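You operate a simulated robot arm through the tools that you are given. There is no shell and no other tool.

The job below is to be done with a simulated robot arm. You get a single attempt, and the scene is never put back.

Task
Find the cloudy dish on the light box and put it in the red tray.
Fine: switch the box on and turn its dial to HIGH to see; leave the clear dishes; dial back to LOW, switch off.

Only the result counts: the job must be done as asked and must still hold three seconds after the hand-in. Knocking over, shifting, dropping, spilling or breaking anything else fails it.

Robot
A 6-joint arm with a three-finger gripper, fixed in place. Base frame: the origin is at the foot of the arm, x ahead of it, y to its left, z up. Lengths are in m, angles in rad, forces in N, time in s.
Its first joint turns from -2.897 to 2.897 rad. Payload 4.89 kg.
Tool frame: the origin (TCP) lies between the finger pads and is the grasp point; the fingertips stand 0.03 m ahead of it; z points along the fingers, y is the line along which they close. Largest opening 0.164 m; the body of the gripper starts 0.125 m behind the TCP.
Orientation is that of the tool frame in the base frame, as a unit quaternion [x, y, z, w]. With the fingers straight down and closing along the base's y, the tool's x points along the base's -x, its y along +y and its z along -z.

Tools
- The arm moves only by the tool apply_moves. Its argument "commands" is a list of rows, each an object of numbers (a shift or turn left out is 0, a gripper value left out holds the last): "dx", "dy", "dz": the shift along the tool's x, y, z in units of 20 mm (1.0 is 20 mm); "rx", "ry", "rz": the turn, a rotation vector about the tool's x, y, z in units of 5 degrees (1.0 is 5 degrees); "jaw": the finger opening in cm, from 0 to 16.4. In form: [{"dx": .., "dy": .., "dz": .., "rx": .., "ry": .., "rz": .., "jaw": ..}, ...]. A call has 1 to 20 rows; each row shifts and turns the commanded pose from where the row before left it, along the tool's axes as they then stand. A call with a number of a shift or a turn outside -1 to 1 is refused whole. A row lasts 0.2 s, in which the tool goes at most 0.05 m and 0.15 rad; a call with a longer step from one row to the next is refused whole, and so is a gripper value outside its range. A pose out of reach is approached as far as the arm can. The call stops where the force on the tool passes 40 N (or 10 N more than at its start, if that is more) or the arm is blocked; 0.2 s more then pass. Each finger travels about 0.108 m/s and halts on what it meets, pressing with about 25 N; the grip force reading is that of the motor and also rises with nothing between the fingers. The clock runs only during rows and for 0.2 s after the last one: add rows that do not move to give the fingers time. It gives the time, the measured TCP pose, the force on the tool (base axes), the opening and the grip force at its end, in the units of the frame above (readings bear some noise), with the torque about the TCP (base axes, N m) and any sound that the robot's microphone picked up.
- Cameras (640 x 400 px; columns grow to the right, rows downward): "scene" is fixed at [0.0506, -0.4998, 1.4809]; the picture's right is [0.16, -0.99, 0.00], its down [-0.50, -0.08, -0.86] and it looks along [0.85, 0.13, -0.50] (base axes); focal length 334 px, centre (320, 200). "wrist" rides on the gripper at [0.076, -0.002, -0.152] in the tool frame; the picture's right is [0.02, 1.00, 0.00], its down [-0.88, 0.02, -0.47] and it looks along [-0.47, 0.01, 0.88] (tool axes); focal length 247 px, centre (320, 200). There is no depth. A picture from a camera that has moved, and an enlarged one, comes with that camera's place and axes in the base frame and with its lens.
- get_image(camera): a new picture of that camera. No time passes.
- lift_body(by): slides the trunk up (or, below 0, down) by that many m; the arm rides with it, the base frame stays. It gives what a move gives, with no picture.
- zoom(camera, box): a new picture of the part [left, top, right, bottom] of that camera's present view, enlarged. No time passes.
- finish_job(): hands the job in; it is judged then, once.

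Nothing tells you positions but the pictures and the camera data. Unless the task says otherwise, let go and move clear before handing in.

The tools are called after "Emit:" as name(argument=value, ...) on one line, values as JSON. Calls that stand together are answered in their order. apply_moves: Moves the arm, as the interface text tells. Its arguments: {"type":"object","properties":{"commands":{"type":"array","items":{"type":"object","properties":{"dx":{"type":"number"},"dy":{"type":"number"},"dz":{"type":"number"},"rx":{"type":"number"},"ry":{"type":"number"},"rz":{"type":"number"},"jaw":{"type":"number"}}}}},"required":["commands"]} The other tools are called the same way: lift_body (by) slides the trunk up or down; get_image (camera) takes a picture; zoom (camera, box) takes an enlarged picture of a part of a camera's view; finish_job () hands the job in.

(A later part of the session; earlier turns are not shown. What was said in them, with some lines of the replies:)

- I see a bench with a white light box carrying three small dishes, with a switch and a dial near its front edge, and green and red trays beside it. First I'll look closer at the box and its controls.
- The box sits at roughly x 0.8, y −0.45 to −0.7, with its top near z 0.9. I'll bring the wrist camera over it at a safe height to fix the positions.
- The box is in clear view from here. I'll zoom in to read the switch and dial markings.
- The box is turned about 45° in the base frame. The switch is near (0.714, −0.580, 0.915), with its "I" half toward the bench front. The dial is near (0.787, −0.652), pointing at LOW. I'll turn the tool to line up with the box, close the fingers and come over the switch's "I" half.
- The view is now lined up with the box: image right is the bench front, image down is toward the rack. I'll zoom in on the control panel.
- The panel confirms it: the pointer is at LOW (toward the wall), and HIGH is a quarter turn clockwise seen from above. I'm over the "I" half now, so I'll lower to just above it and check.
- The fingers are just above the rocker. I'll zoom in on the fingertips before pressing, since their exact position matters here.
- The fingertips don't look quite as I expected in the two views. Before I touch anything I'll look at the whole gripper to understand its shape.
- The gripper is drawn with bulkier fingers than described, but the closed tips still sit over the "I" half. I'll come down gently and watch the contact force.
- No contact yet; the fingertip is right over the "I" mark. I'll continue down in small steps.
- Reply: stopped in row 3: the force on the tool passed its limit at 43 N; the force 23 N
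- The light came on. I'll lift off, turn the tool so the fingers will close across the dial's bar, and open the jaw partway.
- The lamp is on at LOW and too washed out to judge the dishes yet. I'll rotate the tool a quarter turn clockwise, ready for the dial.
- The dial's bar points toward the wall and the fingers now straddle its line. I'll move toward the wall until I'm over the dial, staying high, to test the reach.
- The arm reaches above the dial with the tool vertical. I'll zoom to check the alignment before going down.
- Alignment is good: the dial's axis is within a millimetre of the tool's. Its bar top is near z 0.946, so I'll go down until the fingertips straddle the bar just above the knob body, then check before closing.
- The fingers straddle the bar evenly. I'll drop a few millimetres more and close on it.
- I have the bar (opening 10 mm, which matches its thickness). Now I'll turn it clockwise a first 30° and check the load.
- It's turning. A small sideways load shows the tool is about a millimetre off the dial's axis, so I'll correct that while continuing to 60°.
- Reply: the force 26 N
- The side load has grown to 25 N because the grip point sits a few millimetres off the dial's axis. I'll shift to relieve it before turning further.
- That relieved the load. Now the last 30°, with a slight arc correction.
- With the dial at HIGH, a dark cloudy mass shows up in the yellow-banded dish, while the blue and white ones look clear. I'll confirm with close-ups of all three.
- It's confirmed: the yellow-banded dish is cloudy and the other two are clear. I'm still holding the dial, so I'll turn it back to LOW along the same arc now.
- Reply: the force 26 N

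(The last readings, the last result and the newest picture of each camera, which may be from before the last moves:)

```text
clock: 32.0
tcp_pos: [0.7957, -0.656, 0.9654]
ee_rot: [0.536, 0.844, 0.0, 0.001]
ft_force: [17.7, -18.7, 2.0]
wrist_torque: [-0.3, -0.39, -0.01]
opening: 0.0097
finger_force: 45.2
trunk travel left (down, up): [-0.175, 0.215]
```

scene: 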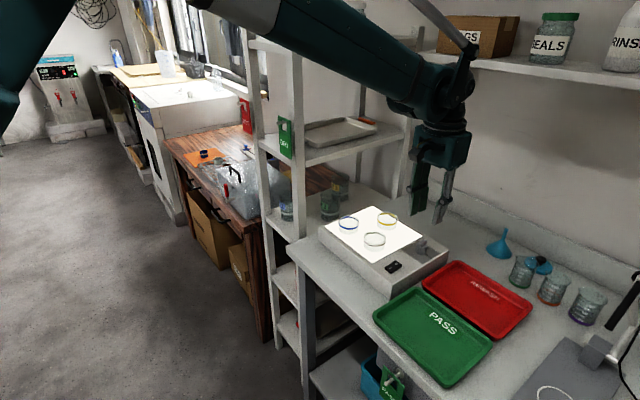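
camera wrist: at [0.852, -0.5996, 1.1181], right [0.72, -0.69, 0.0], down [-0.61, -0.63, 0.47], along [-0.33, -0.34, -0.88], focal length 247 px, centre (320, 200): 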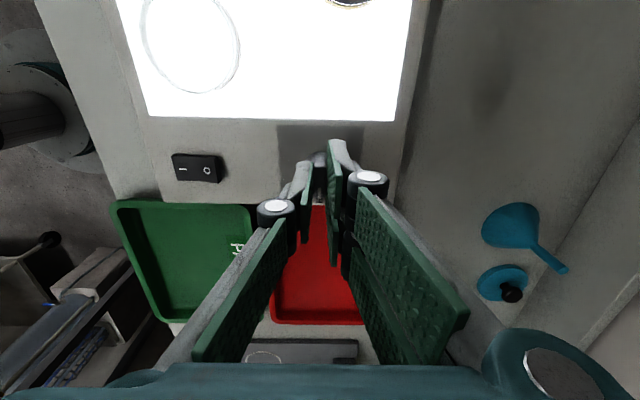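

Emit:
apply_moves(commands=[{"dx": -0.07, "dy": 0.03}, {}])

Emit:
zoom(camera="scene", box=[390, 210, 460, 270])

```text
clock: 32.6
tcp_pos: [0.7953, -0.6551, 0.966]
ee_rot: [0.538, 0.843, 0.0, 0.0]
ft_force: [-2.8, 2.6, -6.7]
wrist_torque: [-0.42, -0.14, 0.02]
opening: 0.0101
finger_force: 44.8
trunk travel left (down, up): [-0.175, 0.215]
```

```text
6.67 times, centred on (425, 240) of scene
camera zoom: at [0.0506, -0.4998, 1.4809], right [0.16, -0.99, 0.0], down [-0.5, -0.08, -0.86], along [0.85, 0.13, -0.5], focal length 2226 px, centre (-380, -67)
```

zoom: 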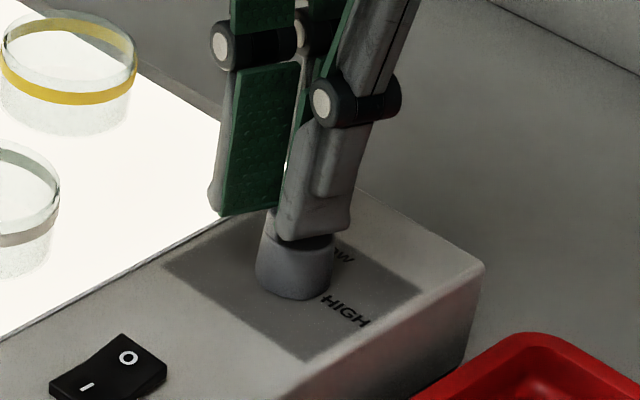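

Emit:
apply_moves(commands=[{"rz": -1, "dy": -0.01}, {"rz": -1, "dy": -0.01}, {"rz": -1, "dy": -0.01}, {"rz": -1, "dy": -0.01}, {}])

Emit:
zoom(camera="wrist", box=[250, 110, 390, 220])

```text
clock: 33.9
tcp_pos: [0.795, -0.6571, 0.9671]
ee_rot: [0.382, 0.924, 0.0, 0.001]
ft_force: [-17.6, 16.9, -18.6]
wrist_torque: [0.49, 0.52, 0.01]
opening: 0.0103
finger_force: 44.6
trunk travel left (down, up): [-0.175, 0.215]
```

```text
3.64 times, centred on (320, 165) of wrist
camera zoom: at [0.7385, -0.6023, 1.1184], right [0.69, 0.72, 0.0], down [0.64, -0.61, 0.47], along [0.34, -0.33, -0.88], focal length 898 px, centre (320, 327)
```

zoom: 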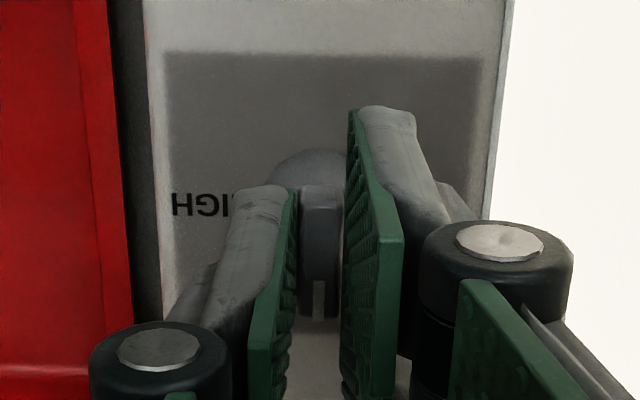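

The pointer is back at LOW. I'll relieve the residual load, then open the fingers evenly and lift off.

Emit:
apply_moves(commands=[{"dx": 0.06, "dz": 0.05}, {}, {"jaw": 2}, {"jaw": 3}, {"jaw": 5}, {}])

Emit:
zoom(camera="wrist", box=[250, 110, 390, 220])

```text
clock: 35.2
tcp_pos: [0.7942, -0.6563, 0.9654]
ee_rot: [0.383, 0.924, -0.001, 0.0]
ft_force: [-0.1, -0.4, 0.9]
wrist_torque: [0.01, 0.0, 0.02]
opening: 0.05
finger_force: 0.0
trunk travel left (down, up): [-0.175, 0.215]
```

```text
3.64 times, centred on (320, 165) of wrist
camera zoom: at [0.738, -0.6016, 1.1175], right [0.69, 0.72, 0.0], down [0.64, -0.61, 0.47], along [0.34, -0.33, -0.88], focal length 898 px, centre (320, 327)
```

zoom: 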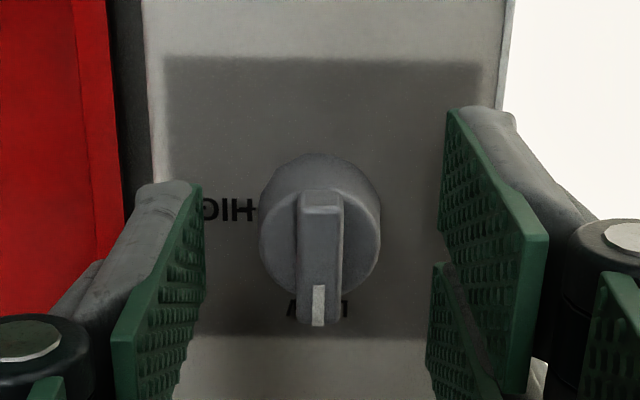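

The dial is released and reads LOW. Next I'll lift, move back over the "O" half of the switch and turn to the same orientation that worked before, with the fingers closed.

Emit:
apply_moves(commands=[{"dz": -1}, {"dz": -1}, {"dz": -1}, {"dz": -1}, {"dx": 1, "jaw": 0}, {"dx": 1}, {"dx": 1}, {"dx": 1}, {"dx": 0.62, "dy": -0.085}])

Emit:
apply_moves(commands=[{"rz": -1}, {"rz": -1}, {"rz": -1}, {"rz": -1}, {"rz": -1}, {"rz": -1}, {"rz": -1}, {"rz": -1}, {"rz": -1}, {"rz": -1}, {"rz": -1}, {"rz": -1}, {"rz": -1}, {"rz": -1}, {"rz": -1}, {"rz": -1}, {"rz": -1}, {"rz": -1}])

Emit:
get_image(camera="wrist")

Emit:
zoom(camera="wrist", box=[80, 40, 400, 240])

```text
clock: 37.2
tcp_pos: [0.7273, -0.5911, 1.0442]
ee_rot: [0.382, 0.924, 0.0, 0.0]
ft_force: [0.3, 0.2, 0.1]
wrist_torque: [0.05, 0.06, 0.01]
opening: 0.0001
finger_force: 25.1
trunk travel left (down, up): [-0.175, 0.215]
```

```text
clock: 41.0
tcp_pos: [0.7279, -0.5917, 1.0449]
ee_rot: [-0.384, 0.923, -0.002, 0.0]
ft_force: [-0.7, -0.2, 0.3]
wrist_torque: [0.0, 0.0, 0.02]
opening: 0.0002
finger_force: 25.2
trunk travel left (down, up): [-0.175, 0.215]
```

```text
taken
camera wrist: at [0.6743, -0.6456, 1.1971], right [-0.72, 0.69, 0.0], down [0.61, 0.64, 0.47], along [0.33, 0.34, -0.88], focal length 247 px, centre (320, 200)
```

wrist: 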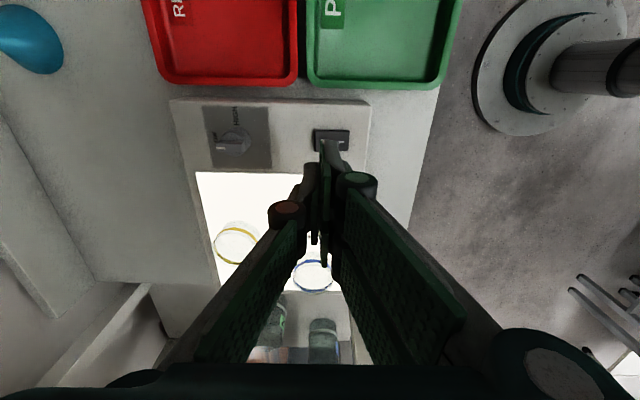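

```text
2.00 times, centred on (240, 140) of wrist
camera zoom: at [0.6743, -0.6456, 1.1971], right [-0.72, 0.69, 0.0], down [0.61, 0.64, 0.47], along [0.33, 0.34, -0.88], focal length 494 px, centre (480, 320)
```

zoom: 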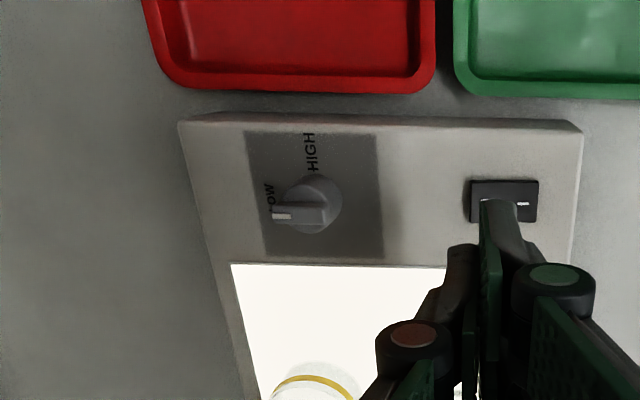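

The closed fingertips are right over the "O" half. I'll go down to press it.

Emit:
apply_moves(commands=[{"dz": 1}, {"dz": 1}, {"dz": 1}, {"dz": 1}, {"dz": 0.2}, {"dz": 0.1}, {"dz": 0.1}, {"dz": 0.1}, {"dz": 0.1}, {"dz": 0.1}, {"dz": 0.1}, {"dz": 0.1}, {"dz": 0.1}, {"dz": 0.1}, {"dz": 0.1}, {"dz": 0.1}, {"dz": 0.1}])

Emit:
zoom(camera="scene", box=[310, 190, 450, 290])

```text
clock: 44.6
tcp_pos: [0.7274, -0.5918, 0.9394]
ee_rot: [-0.383, 0.924, -0.002, 0.001]
ft_force: [7.6, -6.1, 31.0]
wrist_torque: [0.0, -0.01, 0.02]
opening: 0.0
finger_force: 25.0
trunk travel left (down, up): [-0.175, 0.215]
```

```text
4.00 times, centred on (380, 240) of scene
camera zoom: at [0.0506, -0.4998, 1.4809], right [0.16, -0.99, 0.0], down [-0.5, -0.08, -0.86], along [0.85, 0.13, -0.5], focal length 1335 px, centre (80, 40)
```

zoom: 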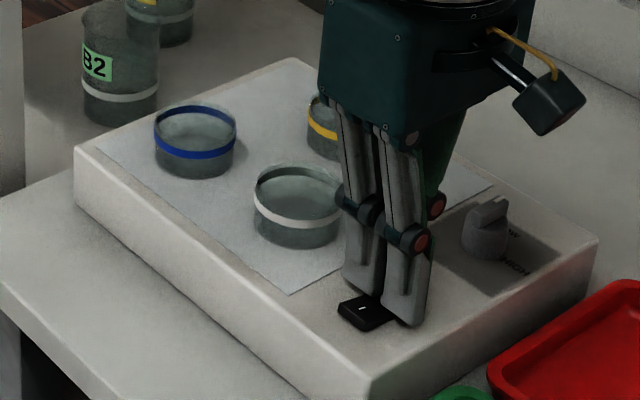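

The box is switched off. I'll lift away, rotate the tool to close along the box's long side, and open wide for the yellow dish.

Emit:
apply_moves(commands=[{"dz": -0.5}, {"dz": -1}, {"dz": -1}, {"dz": -1}, {"dz": -1}, {"dz": -1}, {"dz": -1}, {"dz": -1}])

Emit:
zoom(camera="wrist", box=[150, 60, 390, 210])

Emit:
apply_moves(commands=[{"rz": 1, "jaw": 11}, {"rz": 1}, {"rz": 1}, {"rz": 1}, {"rz": 1}, {"rz": 1}, {"rz": 1}, {"rz": 1}, {"rz": 1}, {"rz": 1}, {"rz": 1}, {"rz": 1}, {"rz": 1}, {"rz": 1}, {"rz": 1}, {"rz": 1}, {"rz": 1}, {"rz": 1}])

Emit:
get_image(camera="wrist")

Emit:
zoom(camera="scene", box=[310, 190, 450, 290])

```text
clock: 46.5
tcp_pos: [0.7274, -0.5922, 1.0863]
ee_rot: [-0.383, 0.924, -0.001, 0.0]
ft_force: [0.0, -0.4, -0.1]
wrist_torque: [0.07, 0.05, 0.01]
opening: 0.0
finger_force: 25.3
trunk travel left (down, up): [-0.175, 0.215]
```

```text
2.67 times, centred on (270, 135) of wrist
camera zoom: at [0.6733, -0.6459, 1.2384], right [-0.72, 0.69, 0.0], down [0.61, 0.64, 0.47], along [0.33, 0.34, -0.88], focal length 659 px, centre (453, 373)
```

zoom: 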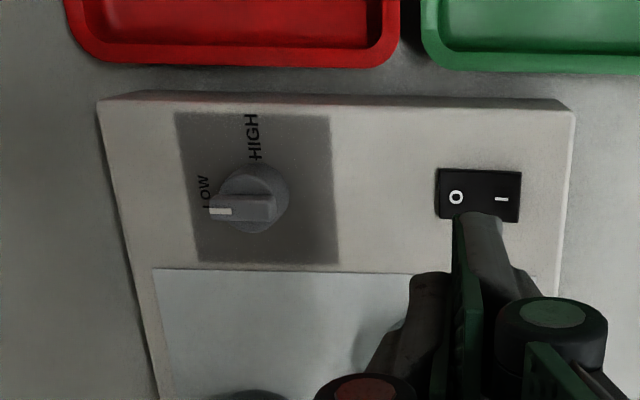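

```text
clock: 50.2
tcp_pos: [0.7276, -0.5915, 1.0877]
ee_rot: [0.383, 0.924, 0.0, 0.0]
ft_force: [0.5, -0.4, 1.4]
wrist_torque: [-0.01, 0.01, 0.02]
opening: 0.1102
finger_force: 0.0
trunk travel left (down, up): [-0.175, 0.215]
```

```text
taken
camera wrist: at [0.6713, -0.5369, 1.2392], right [0.69, 0.72, 0.0], down [0.64, -0.61, 0.47], along [0.34, -0.33, -0.88], focal length 247 px, centre (320, 200)
```

wrist: 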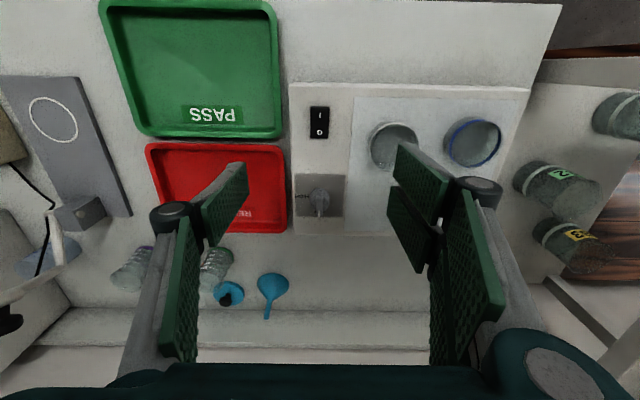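

```text
4.00 times, centred on (380, 240) of scene
camera zoom: at [0.0506, -0.4998, 1.4809], right [0.16, -0.99, 0.0], down [-0.5, -0.08, -0.86], along [0.85, 0.13, -0.5], focal length 1335 px, centre (80, 40)
```

zoom: 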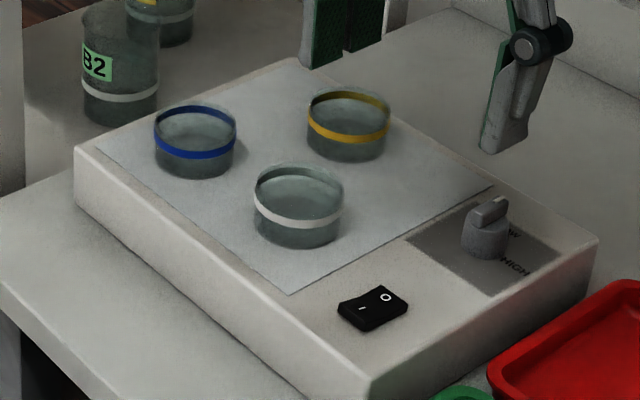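

The light is off and the switch and dial read O and LOW. The yellow dish is near (0.906, −0.568), about 62 mm across and 35 mm tall. Before moving left I'll check how close the arm comes to the rack.

Emit:
get_image(camera="scene")

Emit:
apply_moves(commands=[{"dx": -0.6, "dy": 0.8}, {"dx": -0.6, "dy": 0.8}, {"dx": -0.6, "dy": 0.8}, {"dx": -0.6, "dy": 0.8}])

Emit:
get_image(camera="scene")

Emit:
get_image(camera="wrist")

```text
taken
```

scene: 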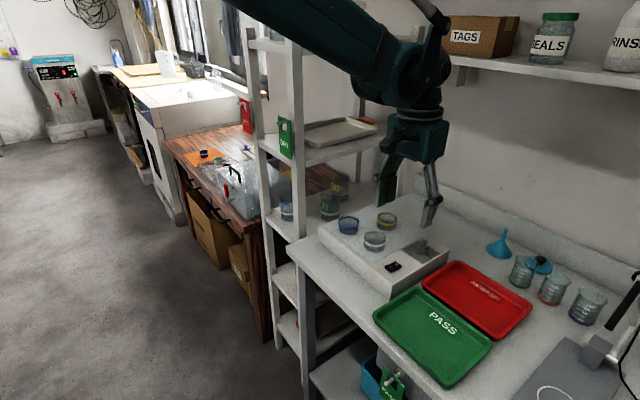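

```text
clock: 51.2
tcp_pos: [0.8067, -0.5821, 1.0871]
ee_rot: [0.382, 0.924, 0.0, 0.0]
ft_force: [-0.7, -0.7, 1.0]
wrist_torque: [0.02, -0.12, 0.02]
opening: 0.1101
finger_force: 0.1
trunk travel left (down, up): [-0.175, 0.215]
```

```text
taken
```

scene: 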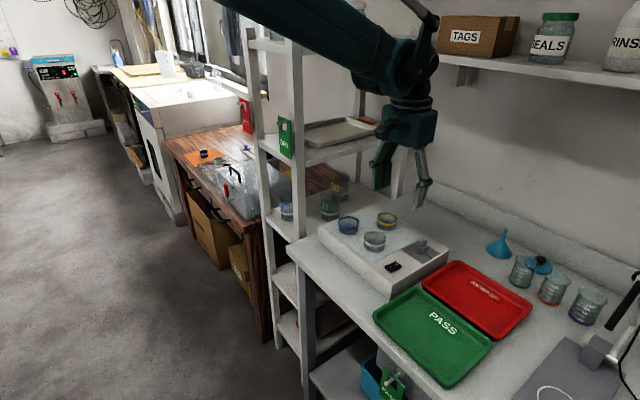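

```text
taken
camera wrist: at [0.751, -0.5267, 1.2385], right [0.69, 0.72, 0.0], down [0.64, -0.61, 0.48], along [0.34, -0.33, -0.88], focal length 247 px, centre (320, 200)
```

wrist: 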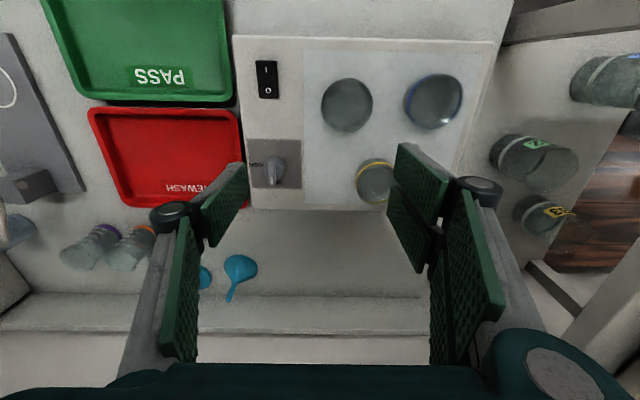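

The arm clears the rack so far. I'll zoom in to refine the yellow dish's position from here.

Emit:
zoom(camera="wrist", box=[300, 60, 480, 220])

Emit:
zoom(camera="scene", box=[330, 195, 420, 260])

```text
2.50 times, centred on (390, 140) of wrist
camera zoom: at [0.751, -0.5267, 1.2385], right [0.69, 0.72, 0.0], down [0.64, -0.61, 0.48], along [0.34, -0.33, -0.88], focal length 617 px, centre (145, 350)
```

zoom: 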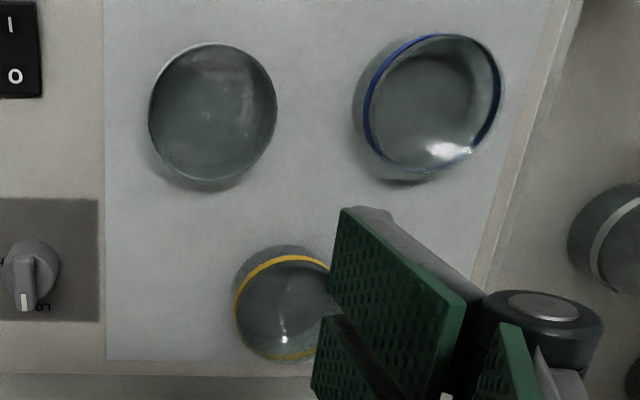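

```text
6.15 times, centred on (375, 228) of scene
camera zoom: at [0.0506, -0.4998, 1.4809], right [0.16, -0.99, 0.0], down [-0.5, -0.08, -0.86], along [0.85, 0.13, -0.5], focal length 2054 px, centre (-18, 31)
```

zoom: 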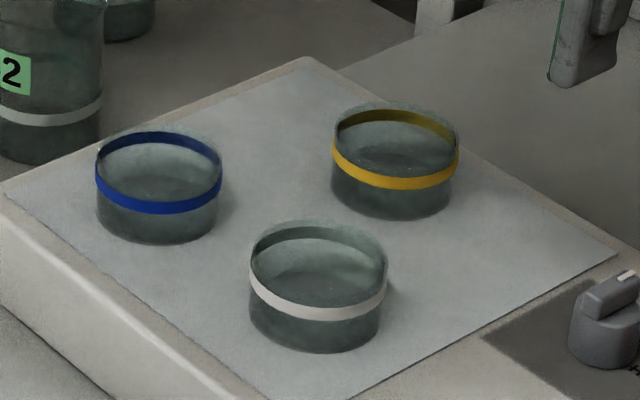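

The yellow dish's centre is near (0.909, −0.568). I'll move right above it, still high, and see whether the arm reaches.

Emit:
apply_moves(commands=[{"dx": -0.624, "dy": 0.823, "jaw": 9.5}, {"dx": -0.624, "dy": 0.823}, {"dx": -0.624, "dy": 0.823}, {"dx": -0.624, "dy": 0.823}, {"dx": -0.624, "dy": 0.823}, {}])

Emit:
get_image(camera="scene")

Emit:
get_image(camera="wrist")

```text
clock: 52.6
tcp_pos: [0.9117, -0.5665, 1.0875]
ee_rot: [0.383, 0.924, 0.0, 0.0]
ft_force: [-0.1, 0.9, -1.2]
wrist_torque: [0.03, 0.04, -0.03]
opening: 0.0949
finger_force: 0.0
trunk travel left (down, up): [-0.175, 0.215]
```

```text
taken
```

scene: 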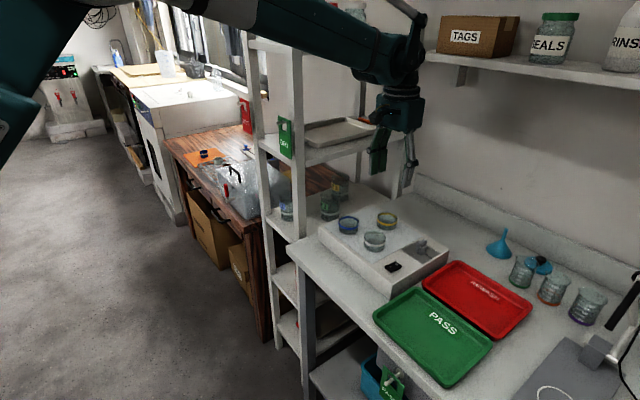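

```text
taken
camera wrist: at [0.8541, -0.5114, 1.239], right [0.69, 0.72, 0.0], down [0.64, -0.61, 0.47], along [0.34, -0.33, -0.88], focal length 247 px, centre (320, 200)
```

wrist: 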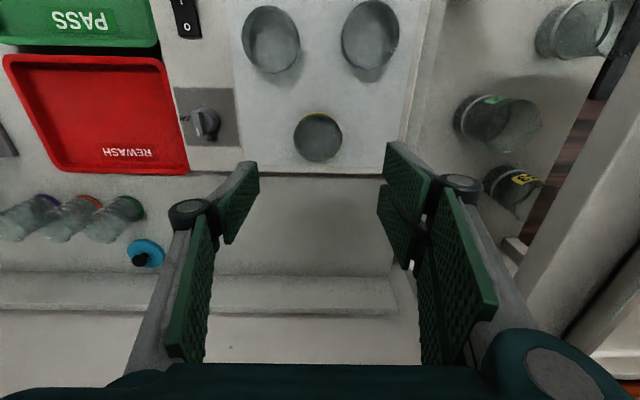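

The arm reaches it. I'll check the centring before the descent.

Emit:
zoom(camera="wrist", box=[260, 90, 380, 190])

Emit:
zoom(camera="scene", box=[340, 140, 440, 240])

```text
4.00 times, centred on (320, 140) of wrist
camera zoom: at [0.8541, -0.5114, 1.239], right [0.69, 0.72, 0.0], down [0.64, -0.61, 0.47], along [0.34, -0.33, -0.88], focal length 988 px, centre (320, 440)
```

zoom: 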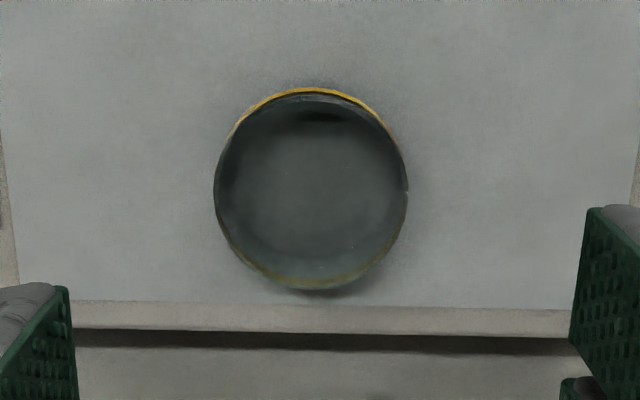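

```text
4.00 times, centred on (390, 190) of scene
camera zoom: at [0.0506, -0.4998, 1.4809], right [0.16, -0.99, 0.0], down [-0.5, -0.08, -0.86], along [0.85, 0.13, -0.5], focal length 1335 px, centre (40, 240)
```

zoom: 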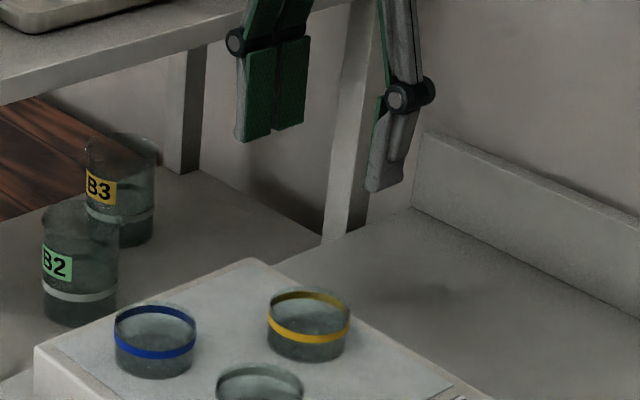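

I need about 3 mm of correction to the right-hand side of the bench. I'll apply it and descend to just above the rim first.

Emit:
apply_moves(commands=[{"dx": 0.06, "dy": -0.17}, {"dz": 1}, {"dz": 1}, {"dz": 1}, {"dz": 1}, {"dz": 1}, {"dz": 0.7}, {}])

Emit:
get_image(camera="wrist")

Emit:
zoom(camera="scene", box=[340, 170, 430, 260])

```text
clock: 54.5
tcp_pos: [0.907, -0.569, 0.9729]
ee_rot: [0.382, 0.924, 0.0, 0.0]
ft_force: [-0.2, -0.3, -0.5]
wrist_torque: [0.05, 0.04, -0.03]
opening: 0.0949
finger_force: 0.0
trunk travel left (down, up): [-0.175, 0.215]
```

```text
taken
camera wrist: at [0.8503, -0.5137, 1.1248], right [0.69, 0.72, 0.0], down [0.64, -0.61, 0.47], along [0.34, -0.33, -0.88], focal length 247 px, centre (320, 200)
```

wrist: 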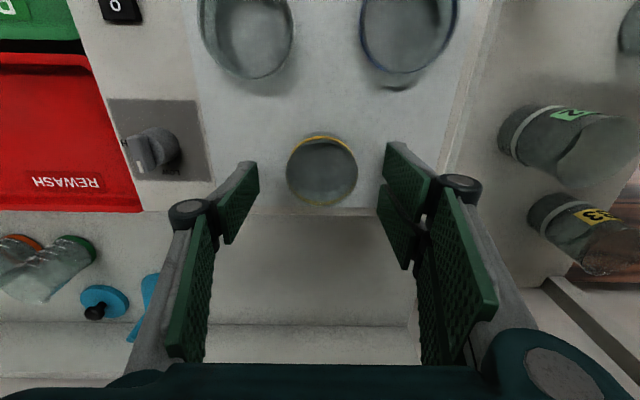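

```text
4.44 times, centred on (385, 215) of scene
camera zoom: at [0.0506, -0.4998, 1.4809], right [0.16, -0.99, 0.0], down [-0.5, -0.08, -0.86], along [0.85, 0.13, -0.5], focal length 1484 px, centre (31, 133)
```

zoom: 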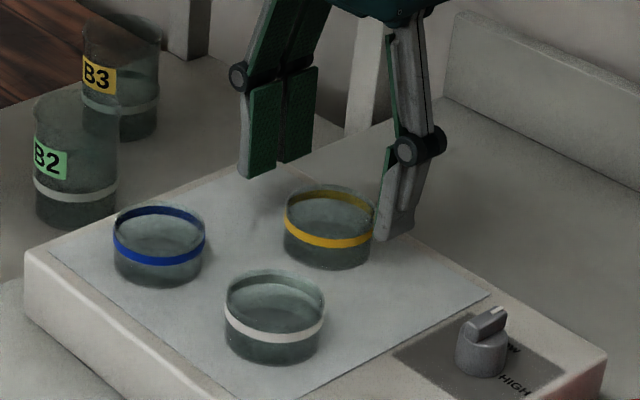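

The fingers straddle the dish evenly and the other dishes are clear. I'll lower to just above the box surface and close gently.

Emit:
apply_moves(commands=[{"dx": 0.1, "dz": 0.5}, {"dz": 0.5}, {"dz": 0.4}, {}])

Emit:
zoom(camera="scene", box=[340, 170, 430, 260])

Emit:
zoom(camera="wrist", box=[220, 100, 420, 250])

```text
clock: 55.5
tcp_pos: [0.9042, -0.5666, 0.9468]
ee_rot: [0.382, 0.924, 0.0, 0.0]
ft_force: [0.6, -0.2, 0.4]
wrist_torque: [0.03, 0.0, 0.0]
opening: 0.0947
finger_force: 0.1
trunk travel left (down, up): [-0.175, 0.215]
```

```text
4.44 times, centred on (385, 215) of scene
camera zoom: at [0.0506, -0.4998, 1.4809], right [0.16, -0.99, 0.0], down [-0.5, -0.08, -0.86], along [0.85, 0.13, -0.5], focal length 1484 px, centre (31, 133)
```

zoom: 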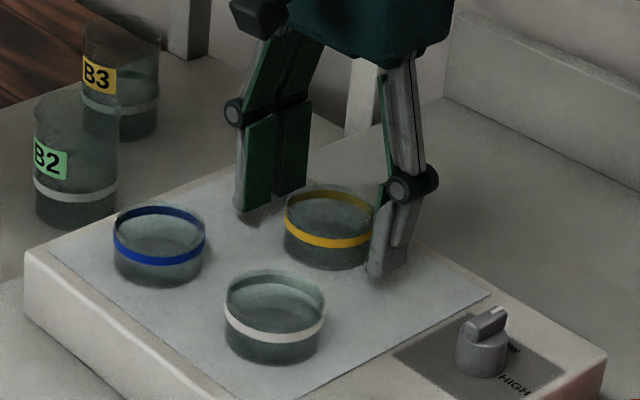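

```text
2.67 times, centred on (320, 175) of wrist
camera zoom: at [0.849, -0.5123, 1.0979], right [0.69, 0.72, 0.0], down [0.64, -0.61, 0.47], along [0.34, -0.33, -0.88], focal length 659 px, centre (320, 267)
```

zoom: 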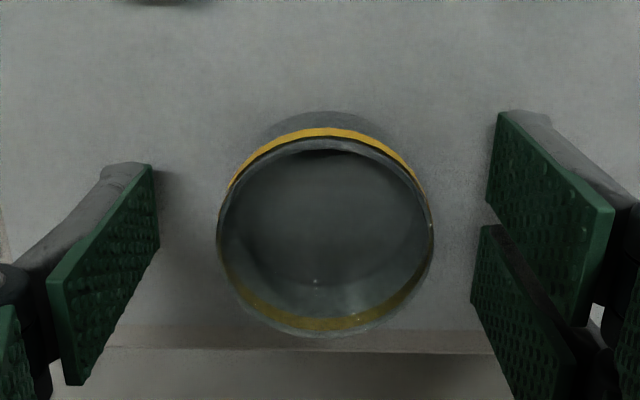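

Emit:
apply_moves(commands=[{"dz": 0.1}, {"jaw": 8.5}, {"jaw": 7.5}, {"jaw": 7}, {"jaw": 6.5}, {"jaw": 6}, {"jaw": 5.5}, {}, {}])

Emit:
zoom(camera="scene", box=[340, 170, 430, 260])

Emit:
zoom(camera="wrist", box=[220, 100, 420, 250])

```text
clock: 57.5
tcp_pos: [0.9044, -0.5665, 0.9443]
ee_rot: [0.383, 0.924, 0.0, 0.001]
ft_force: [-0.6, -0.4, 0.1]
wrist_torque: [0.01, -0.01, -0.02]
opening: 0.0588
finger_force: 25.3
trunk travel left (down, up): [-0.175, 0.215]
```

```text
4.44 times, centred on (385, 215) of scene
camera zoom: at [0.0506, -0.4998, 1.4809], right [0.16, -0.99, 0.0], down [-0.5, -0.08, -0.86], along [0.85, 0.13, -0.5], focal length 1484 px, centre (31, 133)
```

zoom: 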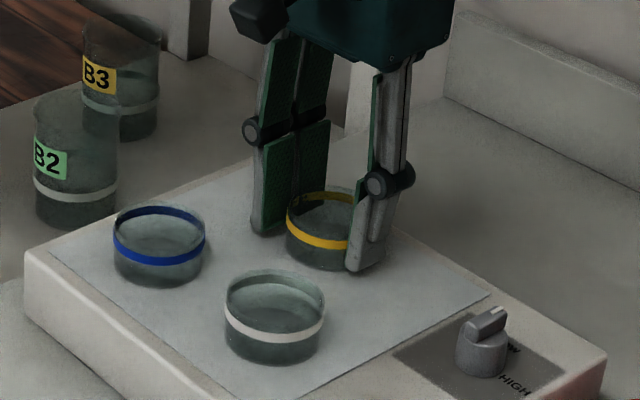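

```text
2.67 times, centred on (320, 175) of wrist
camera zoom: at [0.8484, -0.5124, 1.0957], right [0.69, 0.72, 0.0], down [0.64, -0.61, 0.47], along [0.34, -0.33, -0.88], focal length 659 px, centre (320, 267)
```

zoom: 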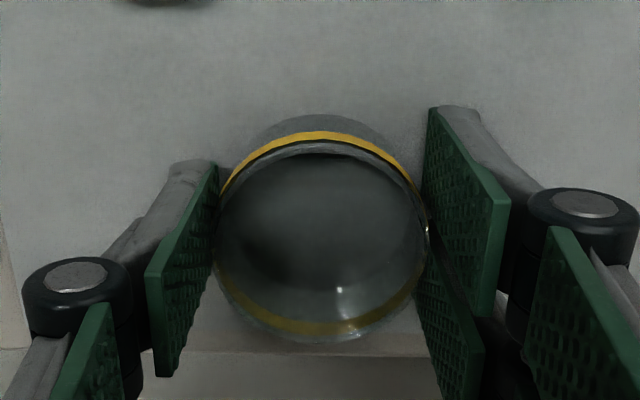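

The dish is gripped (opening 59 mm). I'll lift slowly and check that it comes up level.

Emit:
apply_moves(commands=[{"dz": -0.2}, {"dz": -0.4}, {"dz": -0.5}, {"dz": -0.5}, {"dz": -0.5}, {"dz": -0.5}, {"dz": -0.5}, {"dz": -0.5}, {"dz": -0.5}, {"dz": -0.5}, {"dz": -0.4}, {}])

Emit:
get_image(camera="scene")

Emit:
get_image(camera="wrist")

```text
clock: 60.0
tcp_pos: [0.9036, -0.5683, 1.0433]
ee_rot: [0.382, 0.924, -0.001, 0.001]
ft_force: [0.5, -0.1, -0.9]
wrist_torque: [0.01, 0.01, 0.0]
opening: 0.0588
finger_force: 25.0
trunk travel left (down, up): [-0.175, 0.215]
```

```text
taken
```

scene: 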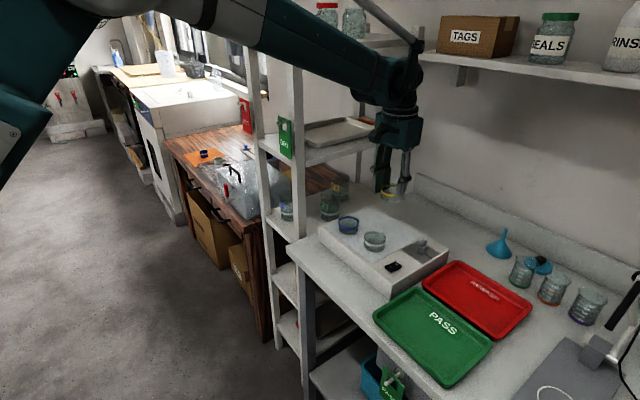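

```text
taken
camera wrist: at [0.8484, -0.5133, 1.1946], right [0.69, 0.72, 0.0], down [0.64, -0.61, 0.47], along [0.34, -0.33, -0.88], focal length 247 px, centre (320, 200)
```

wrist: 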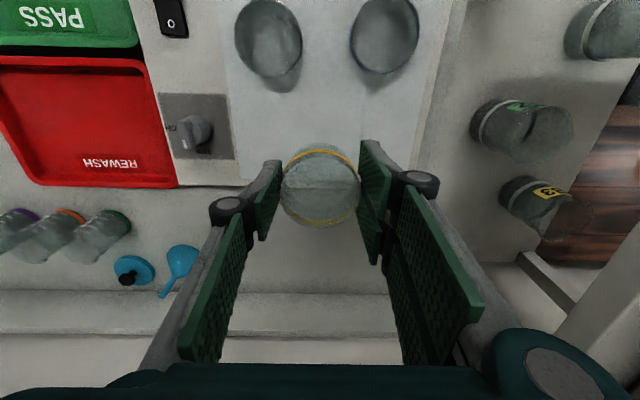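

The dish is up and level, and the other two haven't moved. The red tray spans roughly e1 0.96–1.11, e2 −0.16–0.035 in the box's axes, centred near (0.687, −0.777). I'll carry the dish smoothly over there.

Emit:
apply_moves(commands=[{"dy": -0.3}, {"dy": -0.6}, {"dy": -0.8}, {"dy": -0.8}, {"dy": -0.8}, {"dy": -0.8}, {"dy": -0.8}, {"dy": -0.8}, {"dy": -0.8}, {"dy": -0.8}, {"dy": -0.8}, {"dy": -0.8}, {"dy": -0.8, "dx": 0.1}, {"dy": -0.8, "dx": 0.1}, {"dy": -0.8, "dx": 0.1}, {"dy": -0.8, "dx": 0.1}, {"dy": -0.8}, {"dy": -0.8}, {"dy": -0.6}, {"dy": -0.4}])

Emit:
get_image(camera="scene")

Emit:
get_image(camera="wrist")

```text
clock: 64.2
tcp_pos: [0.6908, -0.7698, 1.043]
ee_rot: [0.383, 0.924, 0.0, 0.0]
ft_force: [-0.8, 0.7, -0.8]
wrist_torque: [-0.01, 0.02, -0.02]
opening: 0.0587
finger_force: 25.4
trunk travel left (down, up): [-0.175, 0.215]
```

```text
taken
```

scene: 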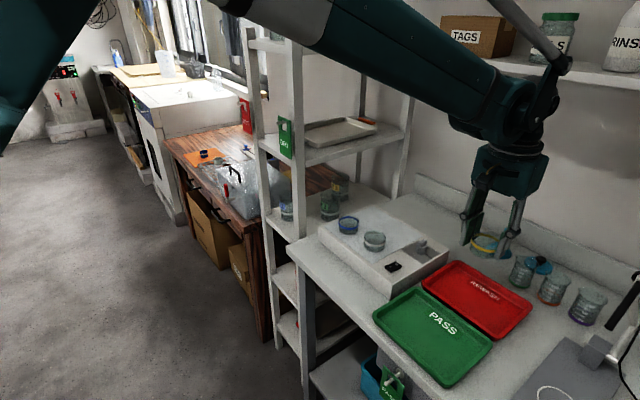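

```text
taken
camera wrist: at [0.6349, -0.7141, 1.1945], right [0.69, 0.72, 0.0], down [0.64, -0.61, 0.47], along [0.34, -0.33, -0.88], focal length 247 px, centre (320, 200)
```

wrist: 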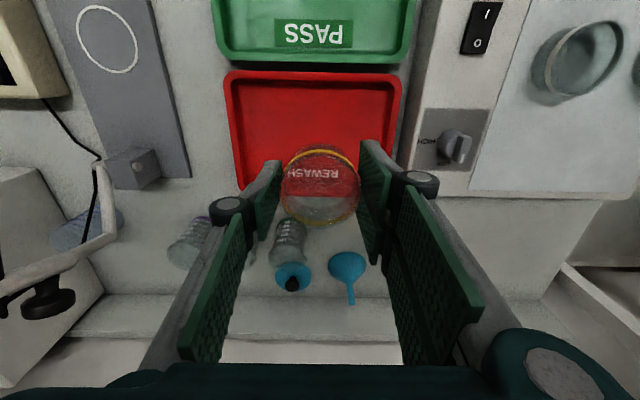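

The dish is over the middle of the red tray. I'll descend partway and check again.

Emit:
apply_moves(commands=[{"dz": 0.4}, {"dz": 0.7}, {"dz": 0.8}, {"dz": 0.8}, {"dz": 0.8}, {"dz": 0.8}, {"dz": 0.6}, {"dz": 0.4}, {}])

Emit:
zoom(camera="scene", box=[400, 200, 560, 350])

Emit:
get_image(camera="wrist")

```text
clock: 66.2
tcp_pos: [0.6911, -0.7694, 0.938]
ee_rot: [0.383, 0.924, 0.0, 0.002]
ft_force: [0.4, 0.9, 0.1]
wrist_torque: [0.0, -0.01, 0.0]
opening: 0.0588
finger_force: 24.5
trunk travel left (down, up): [-0.175, 0.215]
```

```text
2.67 times, centred on (480, 275) of scene
camera zoom: at [0.0506, -0.4998, 1.4809], right [0.16, -0.99, 0.0], down [-0.5, -0.08, -0.86], along [0.85, 0.13, -0.5], focal length 890 px, centre (-107, 0)
```

zoom: 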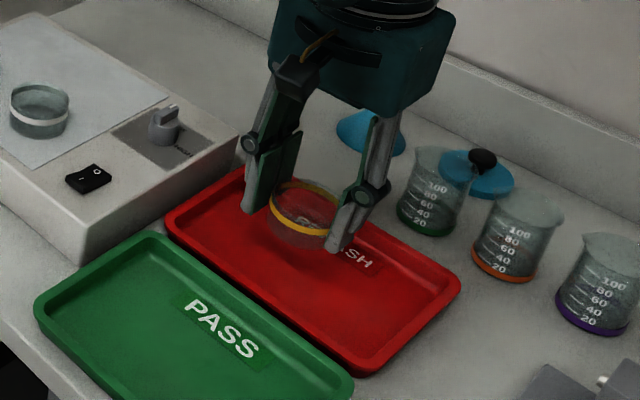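

```text
taken
camera wrist: at [0.6352, -0.7144, 1.0892], right [0.69, 0.72, 0.0], down [0.64, -0.61, 0.47], along [0.34, -0.33, -0.88], focal length 247 px, centre (320, 200)
```

wrist: 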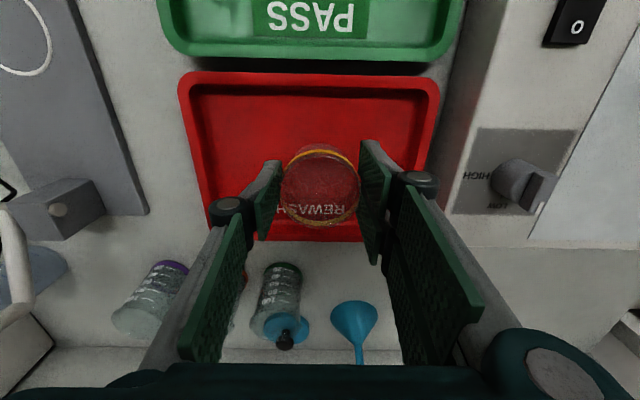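

The dish is centred over the tray floor and clear of all rims. I'll lower it slowly until it touches.

Emit:
apply_moves(commands=[{"dz": 0.3}, {"dz": 0.3}, {"dz": 0.3}, {"dz": 0.2}, {"dz": 0.2}, {"dz": 0.1}, {"dz": 0.1}])

Emit:
zoom(camera="scene", box=[430, 230, 530, 310])

```text
clock: 67.8
tcp_pos: [0.6911, -0.7694, 0.9072]
ee_rot: [0.383, 0.924, 0.0, 0.0]
ft_force: [0.1, -0.8, -0.9]
wrist_torque: [0.02, 0.0, 0.01]
opening: 0.0588
finger_force: 24.7
trunk travel left (down, up): [-0.175, 0.215]
```

```text
5.00 times, centred on (480, 270) of scene
camera zoom: at [0.0506, -0.4998, 1.4809], right [0.16, -0.99, 0.0], down [-0.5, -0.08, -0.86], along [0.85, 0.13, -0.5], focal length 1669 px, centre (-480, -150)
```

zoom: 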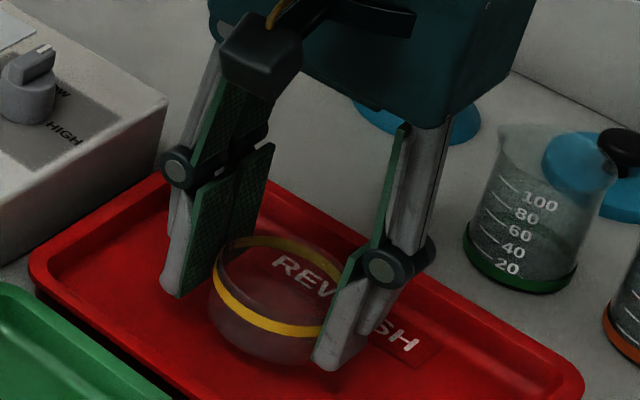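

Emit:
apply_moves(commands=[{"dz": 0.1}, {"dz": 0.1}, {"dz": 0.1}, {"dz": 0.1}])

Emit:
zoom(camera="scene", box=[430, 230, 530, 310])

```text
clock: 68.8
tcp_pos: [0.6909, -0.7682, 0.9004]
ee_rot: [0.383, 0.924, 0.0, 0.001]
ft_force: [0.5, -0.1, -0.9]
wrist_torque: [0.02, -0.02, -0.03]
opening: 0.0585
finger_force: 25.3
trunk travel left (down, up): [-0.175, 0.215]
```

```text
5.00 times, centred on (480, 270) of scene
camera zoom: at [0.0506, -0.4998, 1.4809], right [0.16, -0.99, 0.0], down [-0.5, -0.08, -0.86], along [0.85, 0.13, -0.5], focal length 1669 px, centre (-480, -150)
```

zoom: 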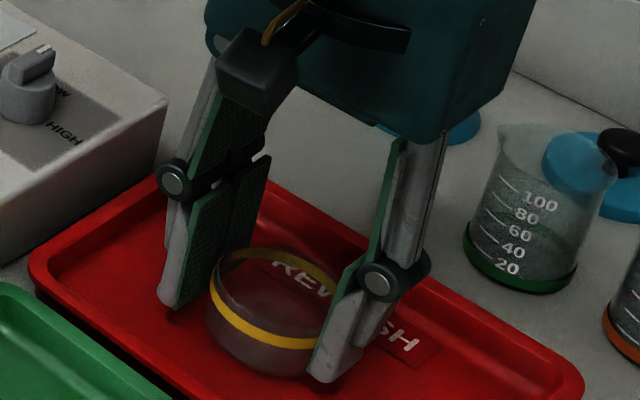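

Emit:
apply_moves(commands=[{"dz": 0.1}, {"dz": 0.1}, {"dz": 0.1}])

Emit:
zoom(camera="scene", box=[430, 230, 530, 310])

```text
clock: 69.7
tcp_pos: [0.6905, -0.7694, 0.8936]
ee_rot: [0.383, 0.924, 0.0, 0.001]
ft_force: [0.7, -0.2, 0.1]
wrist_torque: [-0.02, -0.01, 0.0]
opening: 0.0588
finger_force: 25.0
trunk travel left (down, up): [-0.175, 0.215]
```

```text
5.00 times, centred on (480, 270) of scene
camera zoom: at [0.0506, -0.4998, 1.4809], right [0.16, -0.99, 0.0], down [-0.5, -0.08, -0.86], along [0.85, 0.13, -0.5], focal length 1669 px, centre (-480, -150)
```

zoom: 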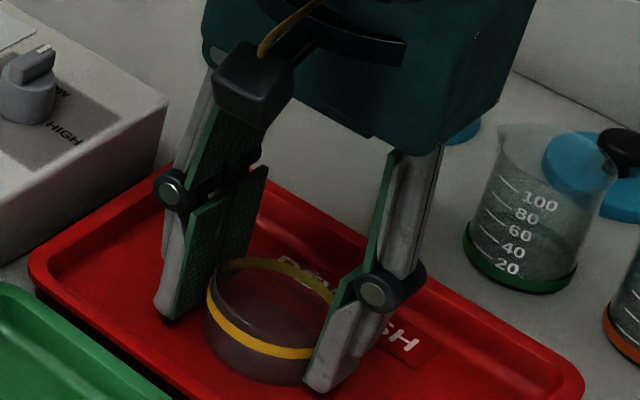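

Emit:
apply_moves(commands=[{"dz": 0.08}, {"dz": 0.08}, {"dz": 0.05}])

Emit:
zoom(camera="scene", box=[430, 230, 530, 310])

```text
clock: 70.5
tcp_pos: [0.6909, -0.7692, 0.8895]
ee_rot: [0.383, 0.924, -0.001, 0.0]
ft_force: [-2.1, 0.7, 13.2]
wrist_torque: [-0.03, -0.02, -0.02]
opening: 0.0584
finger_force: 24.6
trunk travel left (down, up): [-0.175, 0.215]
```

```text
5.00 times, centred on (480, 270) of scene
camera zoom: at [0.0506, -0.4998, 1.4809], right [0.16, -0.99, 0.0], down [-0.5, -0.08, -0.86], along [0.85, 0.13, -0.5], focal length 1669 px, centre (-480, -150)
```

zoom: 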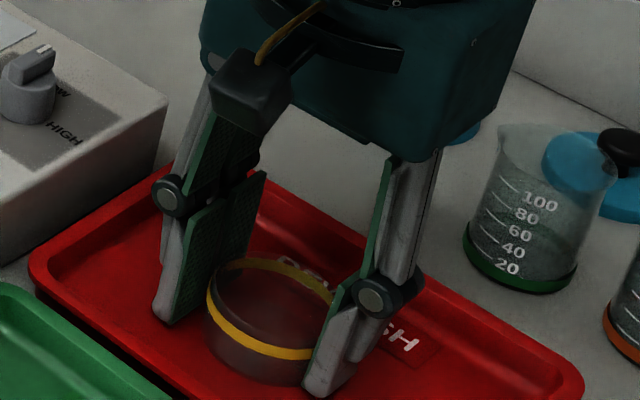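

The dish has touched the tray floor (13 N). I'll release it evenly and back straight up.

Emit:
apply_moves(commands=[{"dz": -0.03}, {"jaw": 6.2}, {"jaw": 6.8}, {"jaw": 7.5}, {"jaw": 8.5}, {"jaw": 8.5}, {}])

Emit:
zoom(camera="scene", box=[430, 230, 530, 310])

Emit:
get_image(camera="wrist")

```text
clock: 72.0
tcp_pos: [0.692, -0.7688, 0.8906]
ee_rot: [0.382, 0.924, 0.0, 0.0]
ft_force: [0.7, 0.4, -0.3]
wrist_torque: [0.06, -0.03, 0.03]
opening: 0.0848
finger_force: 0.1
trunk travel left (down, up): [-0.175, 0.215]
```

```text
5.00 times, centred on (480, 270) of scene
camera zoom: at [0.0506, -0.4998, 1.4809], right [0.16, -0.99, 0.0], down [-0.5, -0.08, -0.86], along [0.85, 0.13, -0.5], focal length 1669 px, centre (-480, -150)
```

zoom: 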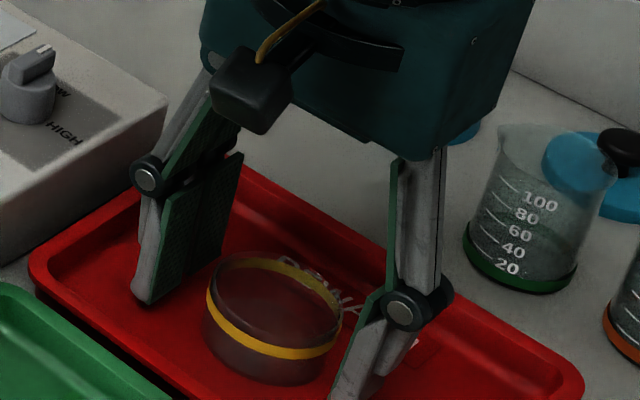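

```text
taken
camera wrist: at [0.6356, -0.7145, 1.042], right [0.69, 0.72, 0.0], down [0.64, -0.61, 0.47], along [0.34, -0.33, -0.88], focal length 247 px, centre (320, 200)
```

wrist: 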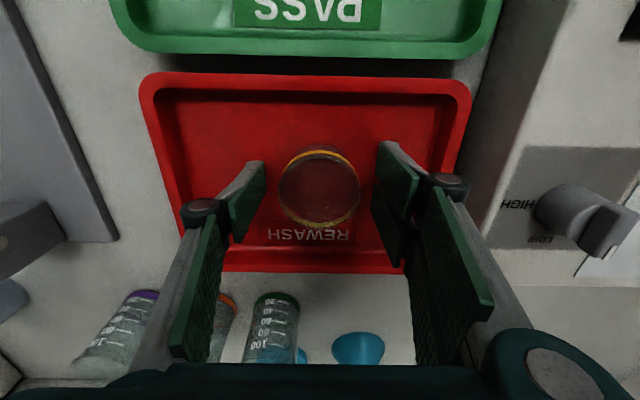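

The dish stands flat in the tray and the fingers are free of it. I'll raise the hand straight up, well clear.

Emit:
apply_moves(commands=[{"dz": -0.4}, {"dz": -0.8}, {"dz": -1}, {"dz": -1}, {"dz": -1}, {"dz": -1}, {"dz": -1}, {"dz": -1}, {"dz": -1}, {"dz": -1}, {"dz": -1}, {"dz": -1}, {"dz": -1}, {}])

Emit:
get_image(camera="scene")

Emit:
get_image(camera="wrist")

Emit:
zoom(camera="scene", box=[310, 190, 450, 290])

Emit:
zoom(camera="scene", box=[370, 240, 610, 390])

```text
clock: 75.0
tcp_pos: [0.6893, -0.7696, 1.1342]
ee_rot: [0.383, 0.924, 0.0, 0.001]
ft_force: [1.2, 0.8, 0.8]
wrist_torque: [-0.04, -0.04, 0.01]
opening: 0.0852
finger_force: 0.1
trunk travel left (down, up): [-0.175, 0.215]
```

```text
taken
```

scene: 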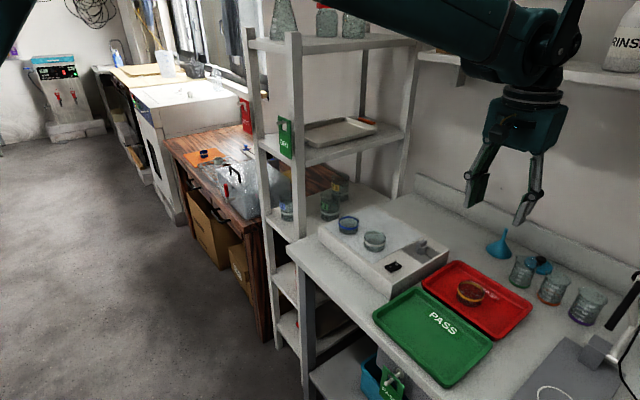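

```text
taken
camera wrist: at [0.6348, -0.7149, 1.2857], right [0.69, 0.72, 0.0], down [0.64, -0.61, 0.47], along [0.34, -0.33, -0.88], focal length 247 px, centre (320, 200)
```

wrist: 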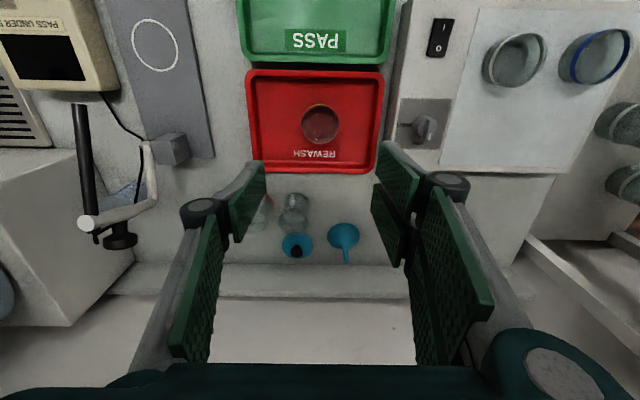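

```text
4.00 times, centred on (380, 240) of scene
camera zoom: at [0.0506, -0.4998, 1.4809], right [0.16, -0.99, 0.0], down [-0.5, -0.08, -0.86], along [0.85, 0.13, -0.5], focal length 1335 px, centre (80, 40)
```

zoom: 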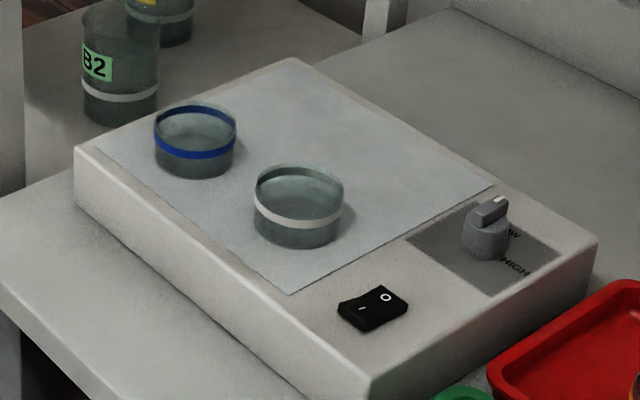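

```text
2.67 times, centred on (490, 315) of scene
camera zoom: at [0.0506, -0.4998, 1.4809], right [0.16, -0.99, 0.0], down [-0.5, -0.08, -0.86], along [0.85, 0.13, -0.5], focal length 890 px, centre (-133, -107)
```

zoom: 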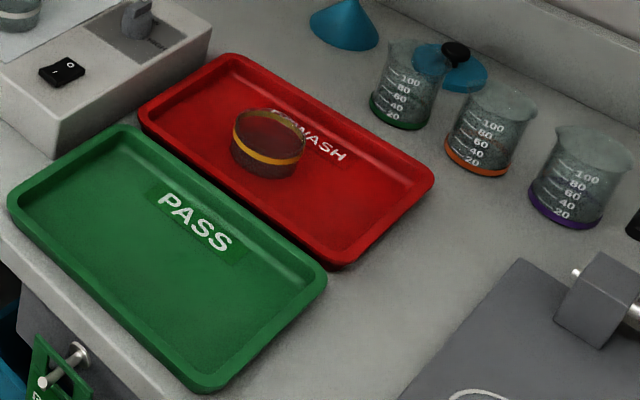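

The dish is in the red tray, the blue and white dishes haven't moved, and the box is dark. Last check: I'll compare the dial with its original LOW setting using the same zoom as at the start.

Emit:
zoom(camera="scene", box=[370, 225, 450, 285])

Emit:
zoom(camera="wrist", box=[385, 80, 465, 150])

```text
6.67 times, centred on (410, 255) of scene
camera zoom: at [0.0506, -0.4998, 1.4809], right [0.16, -0.99, 0.0], down [-0.5, -0.08, -0.86], along [0.85, 0.13, -0.5], focal length 2226 px, centre (-280, -167)
```

zoom: 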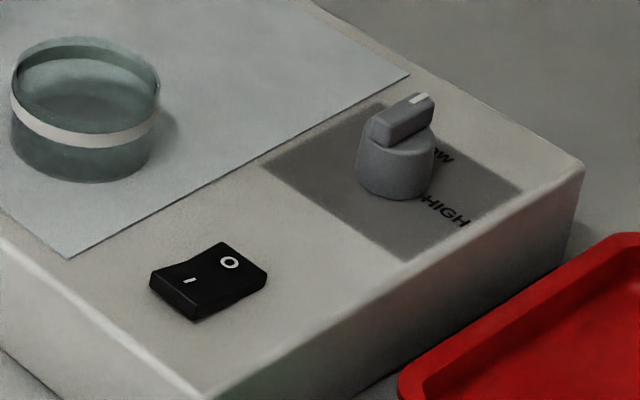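

```text
5.71 times, centred on (425, 115) of wrist
camera zoom: at [0.6348, -0.7149, 1.2857], right [0.69, 0.72, 0.0], down [0.64, -0.61, 0.47], along [0.34, -0.33, -0.88], focal length 1411 px, centre (-280, 686)
```

zoom: 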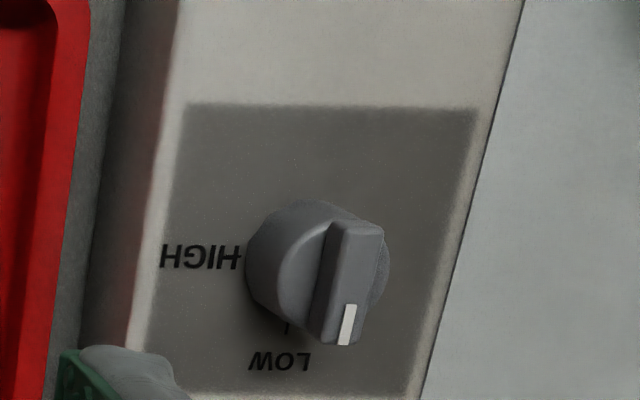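

The dial, switch and box look exactly as they did at the start (LOW and O). The cloudy yellow dish stands in the red tray, the clear dishes are untouched, and the hand is clear. Handing in.

Emit:
finish_job()

```text
The job is handed in.
```

The cloudy dish was the one with the yellow band, and it is now standing flat in the middle of the red REWASH tray.

- **Finding it:** I switched the box on and turned the dial to HIGH. A dark mass showed up in the yellow-banded dish, and the blue- and white-banded dishes were clear.
- **Putting the box back:** The dial is back at LOW and the box is switched off. In the last close-up, both looked the same as at the start.
- **Everything else:** The two clear dishes are where they were. I saw nothing knocked, moved or spilled in the final pictures, and the open gripper is well above the bench.

The job is handed in; no verdict came back with it.
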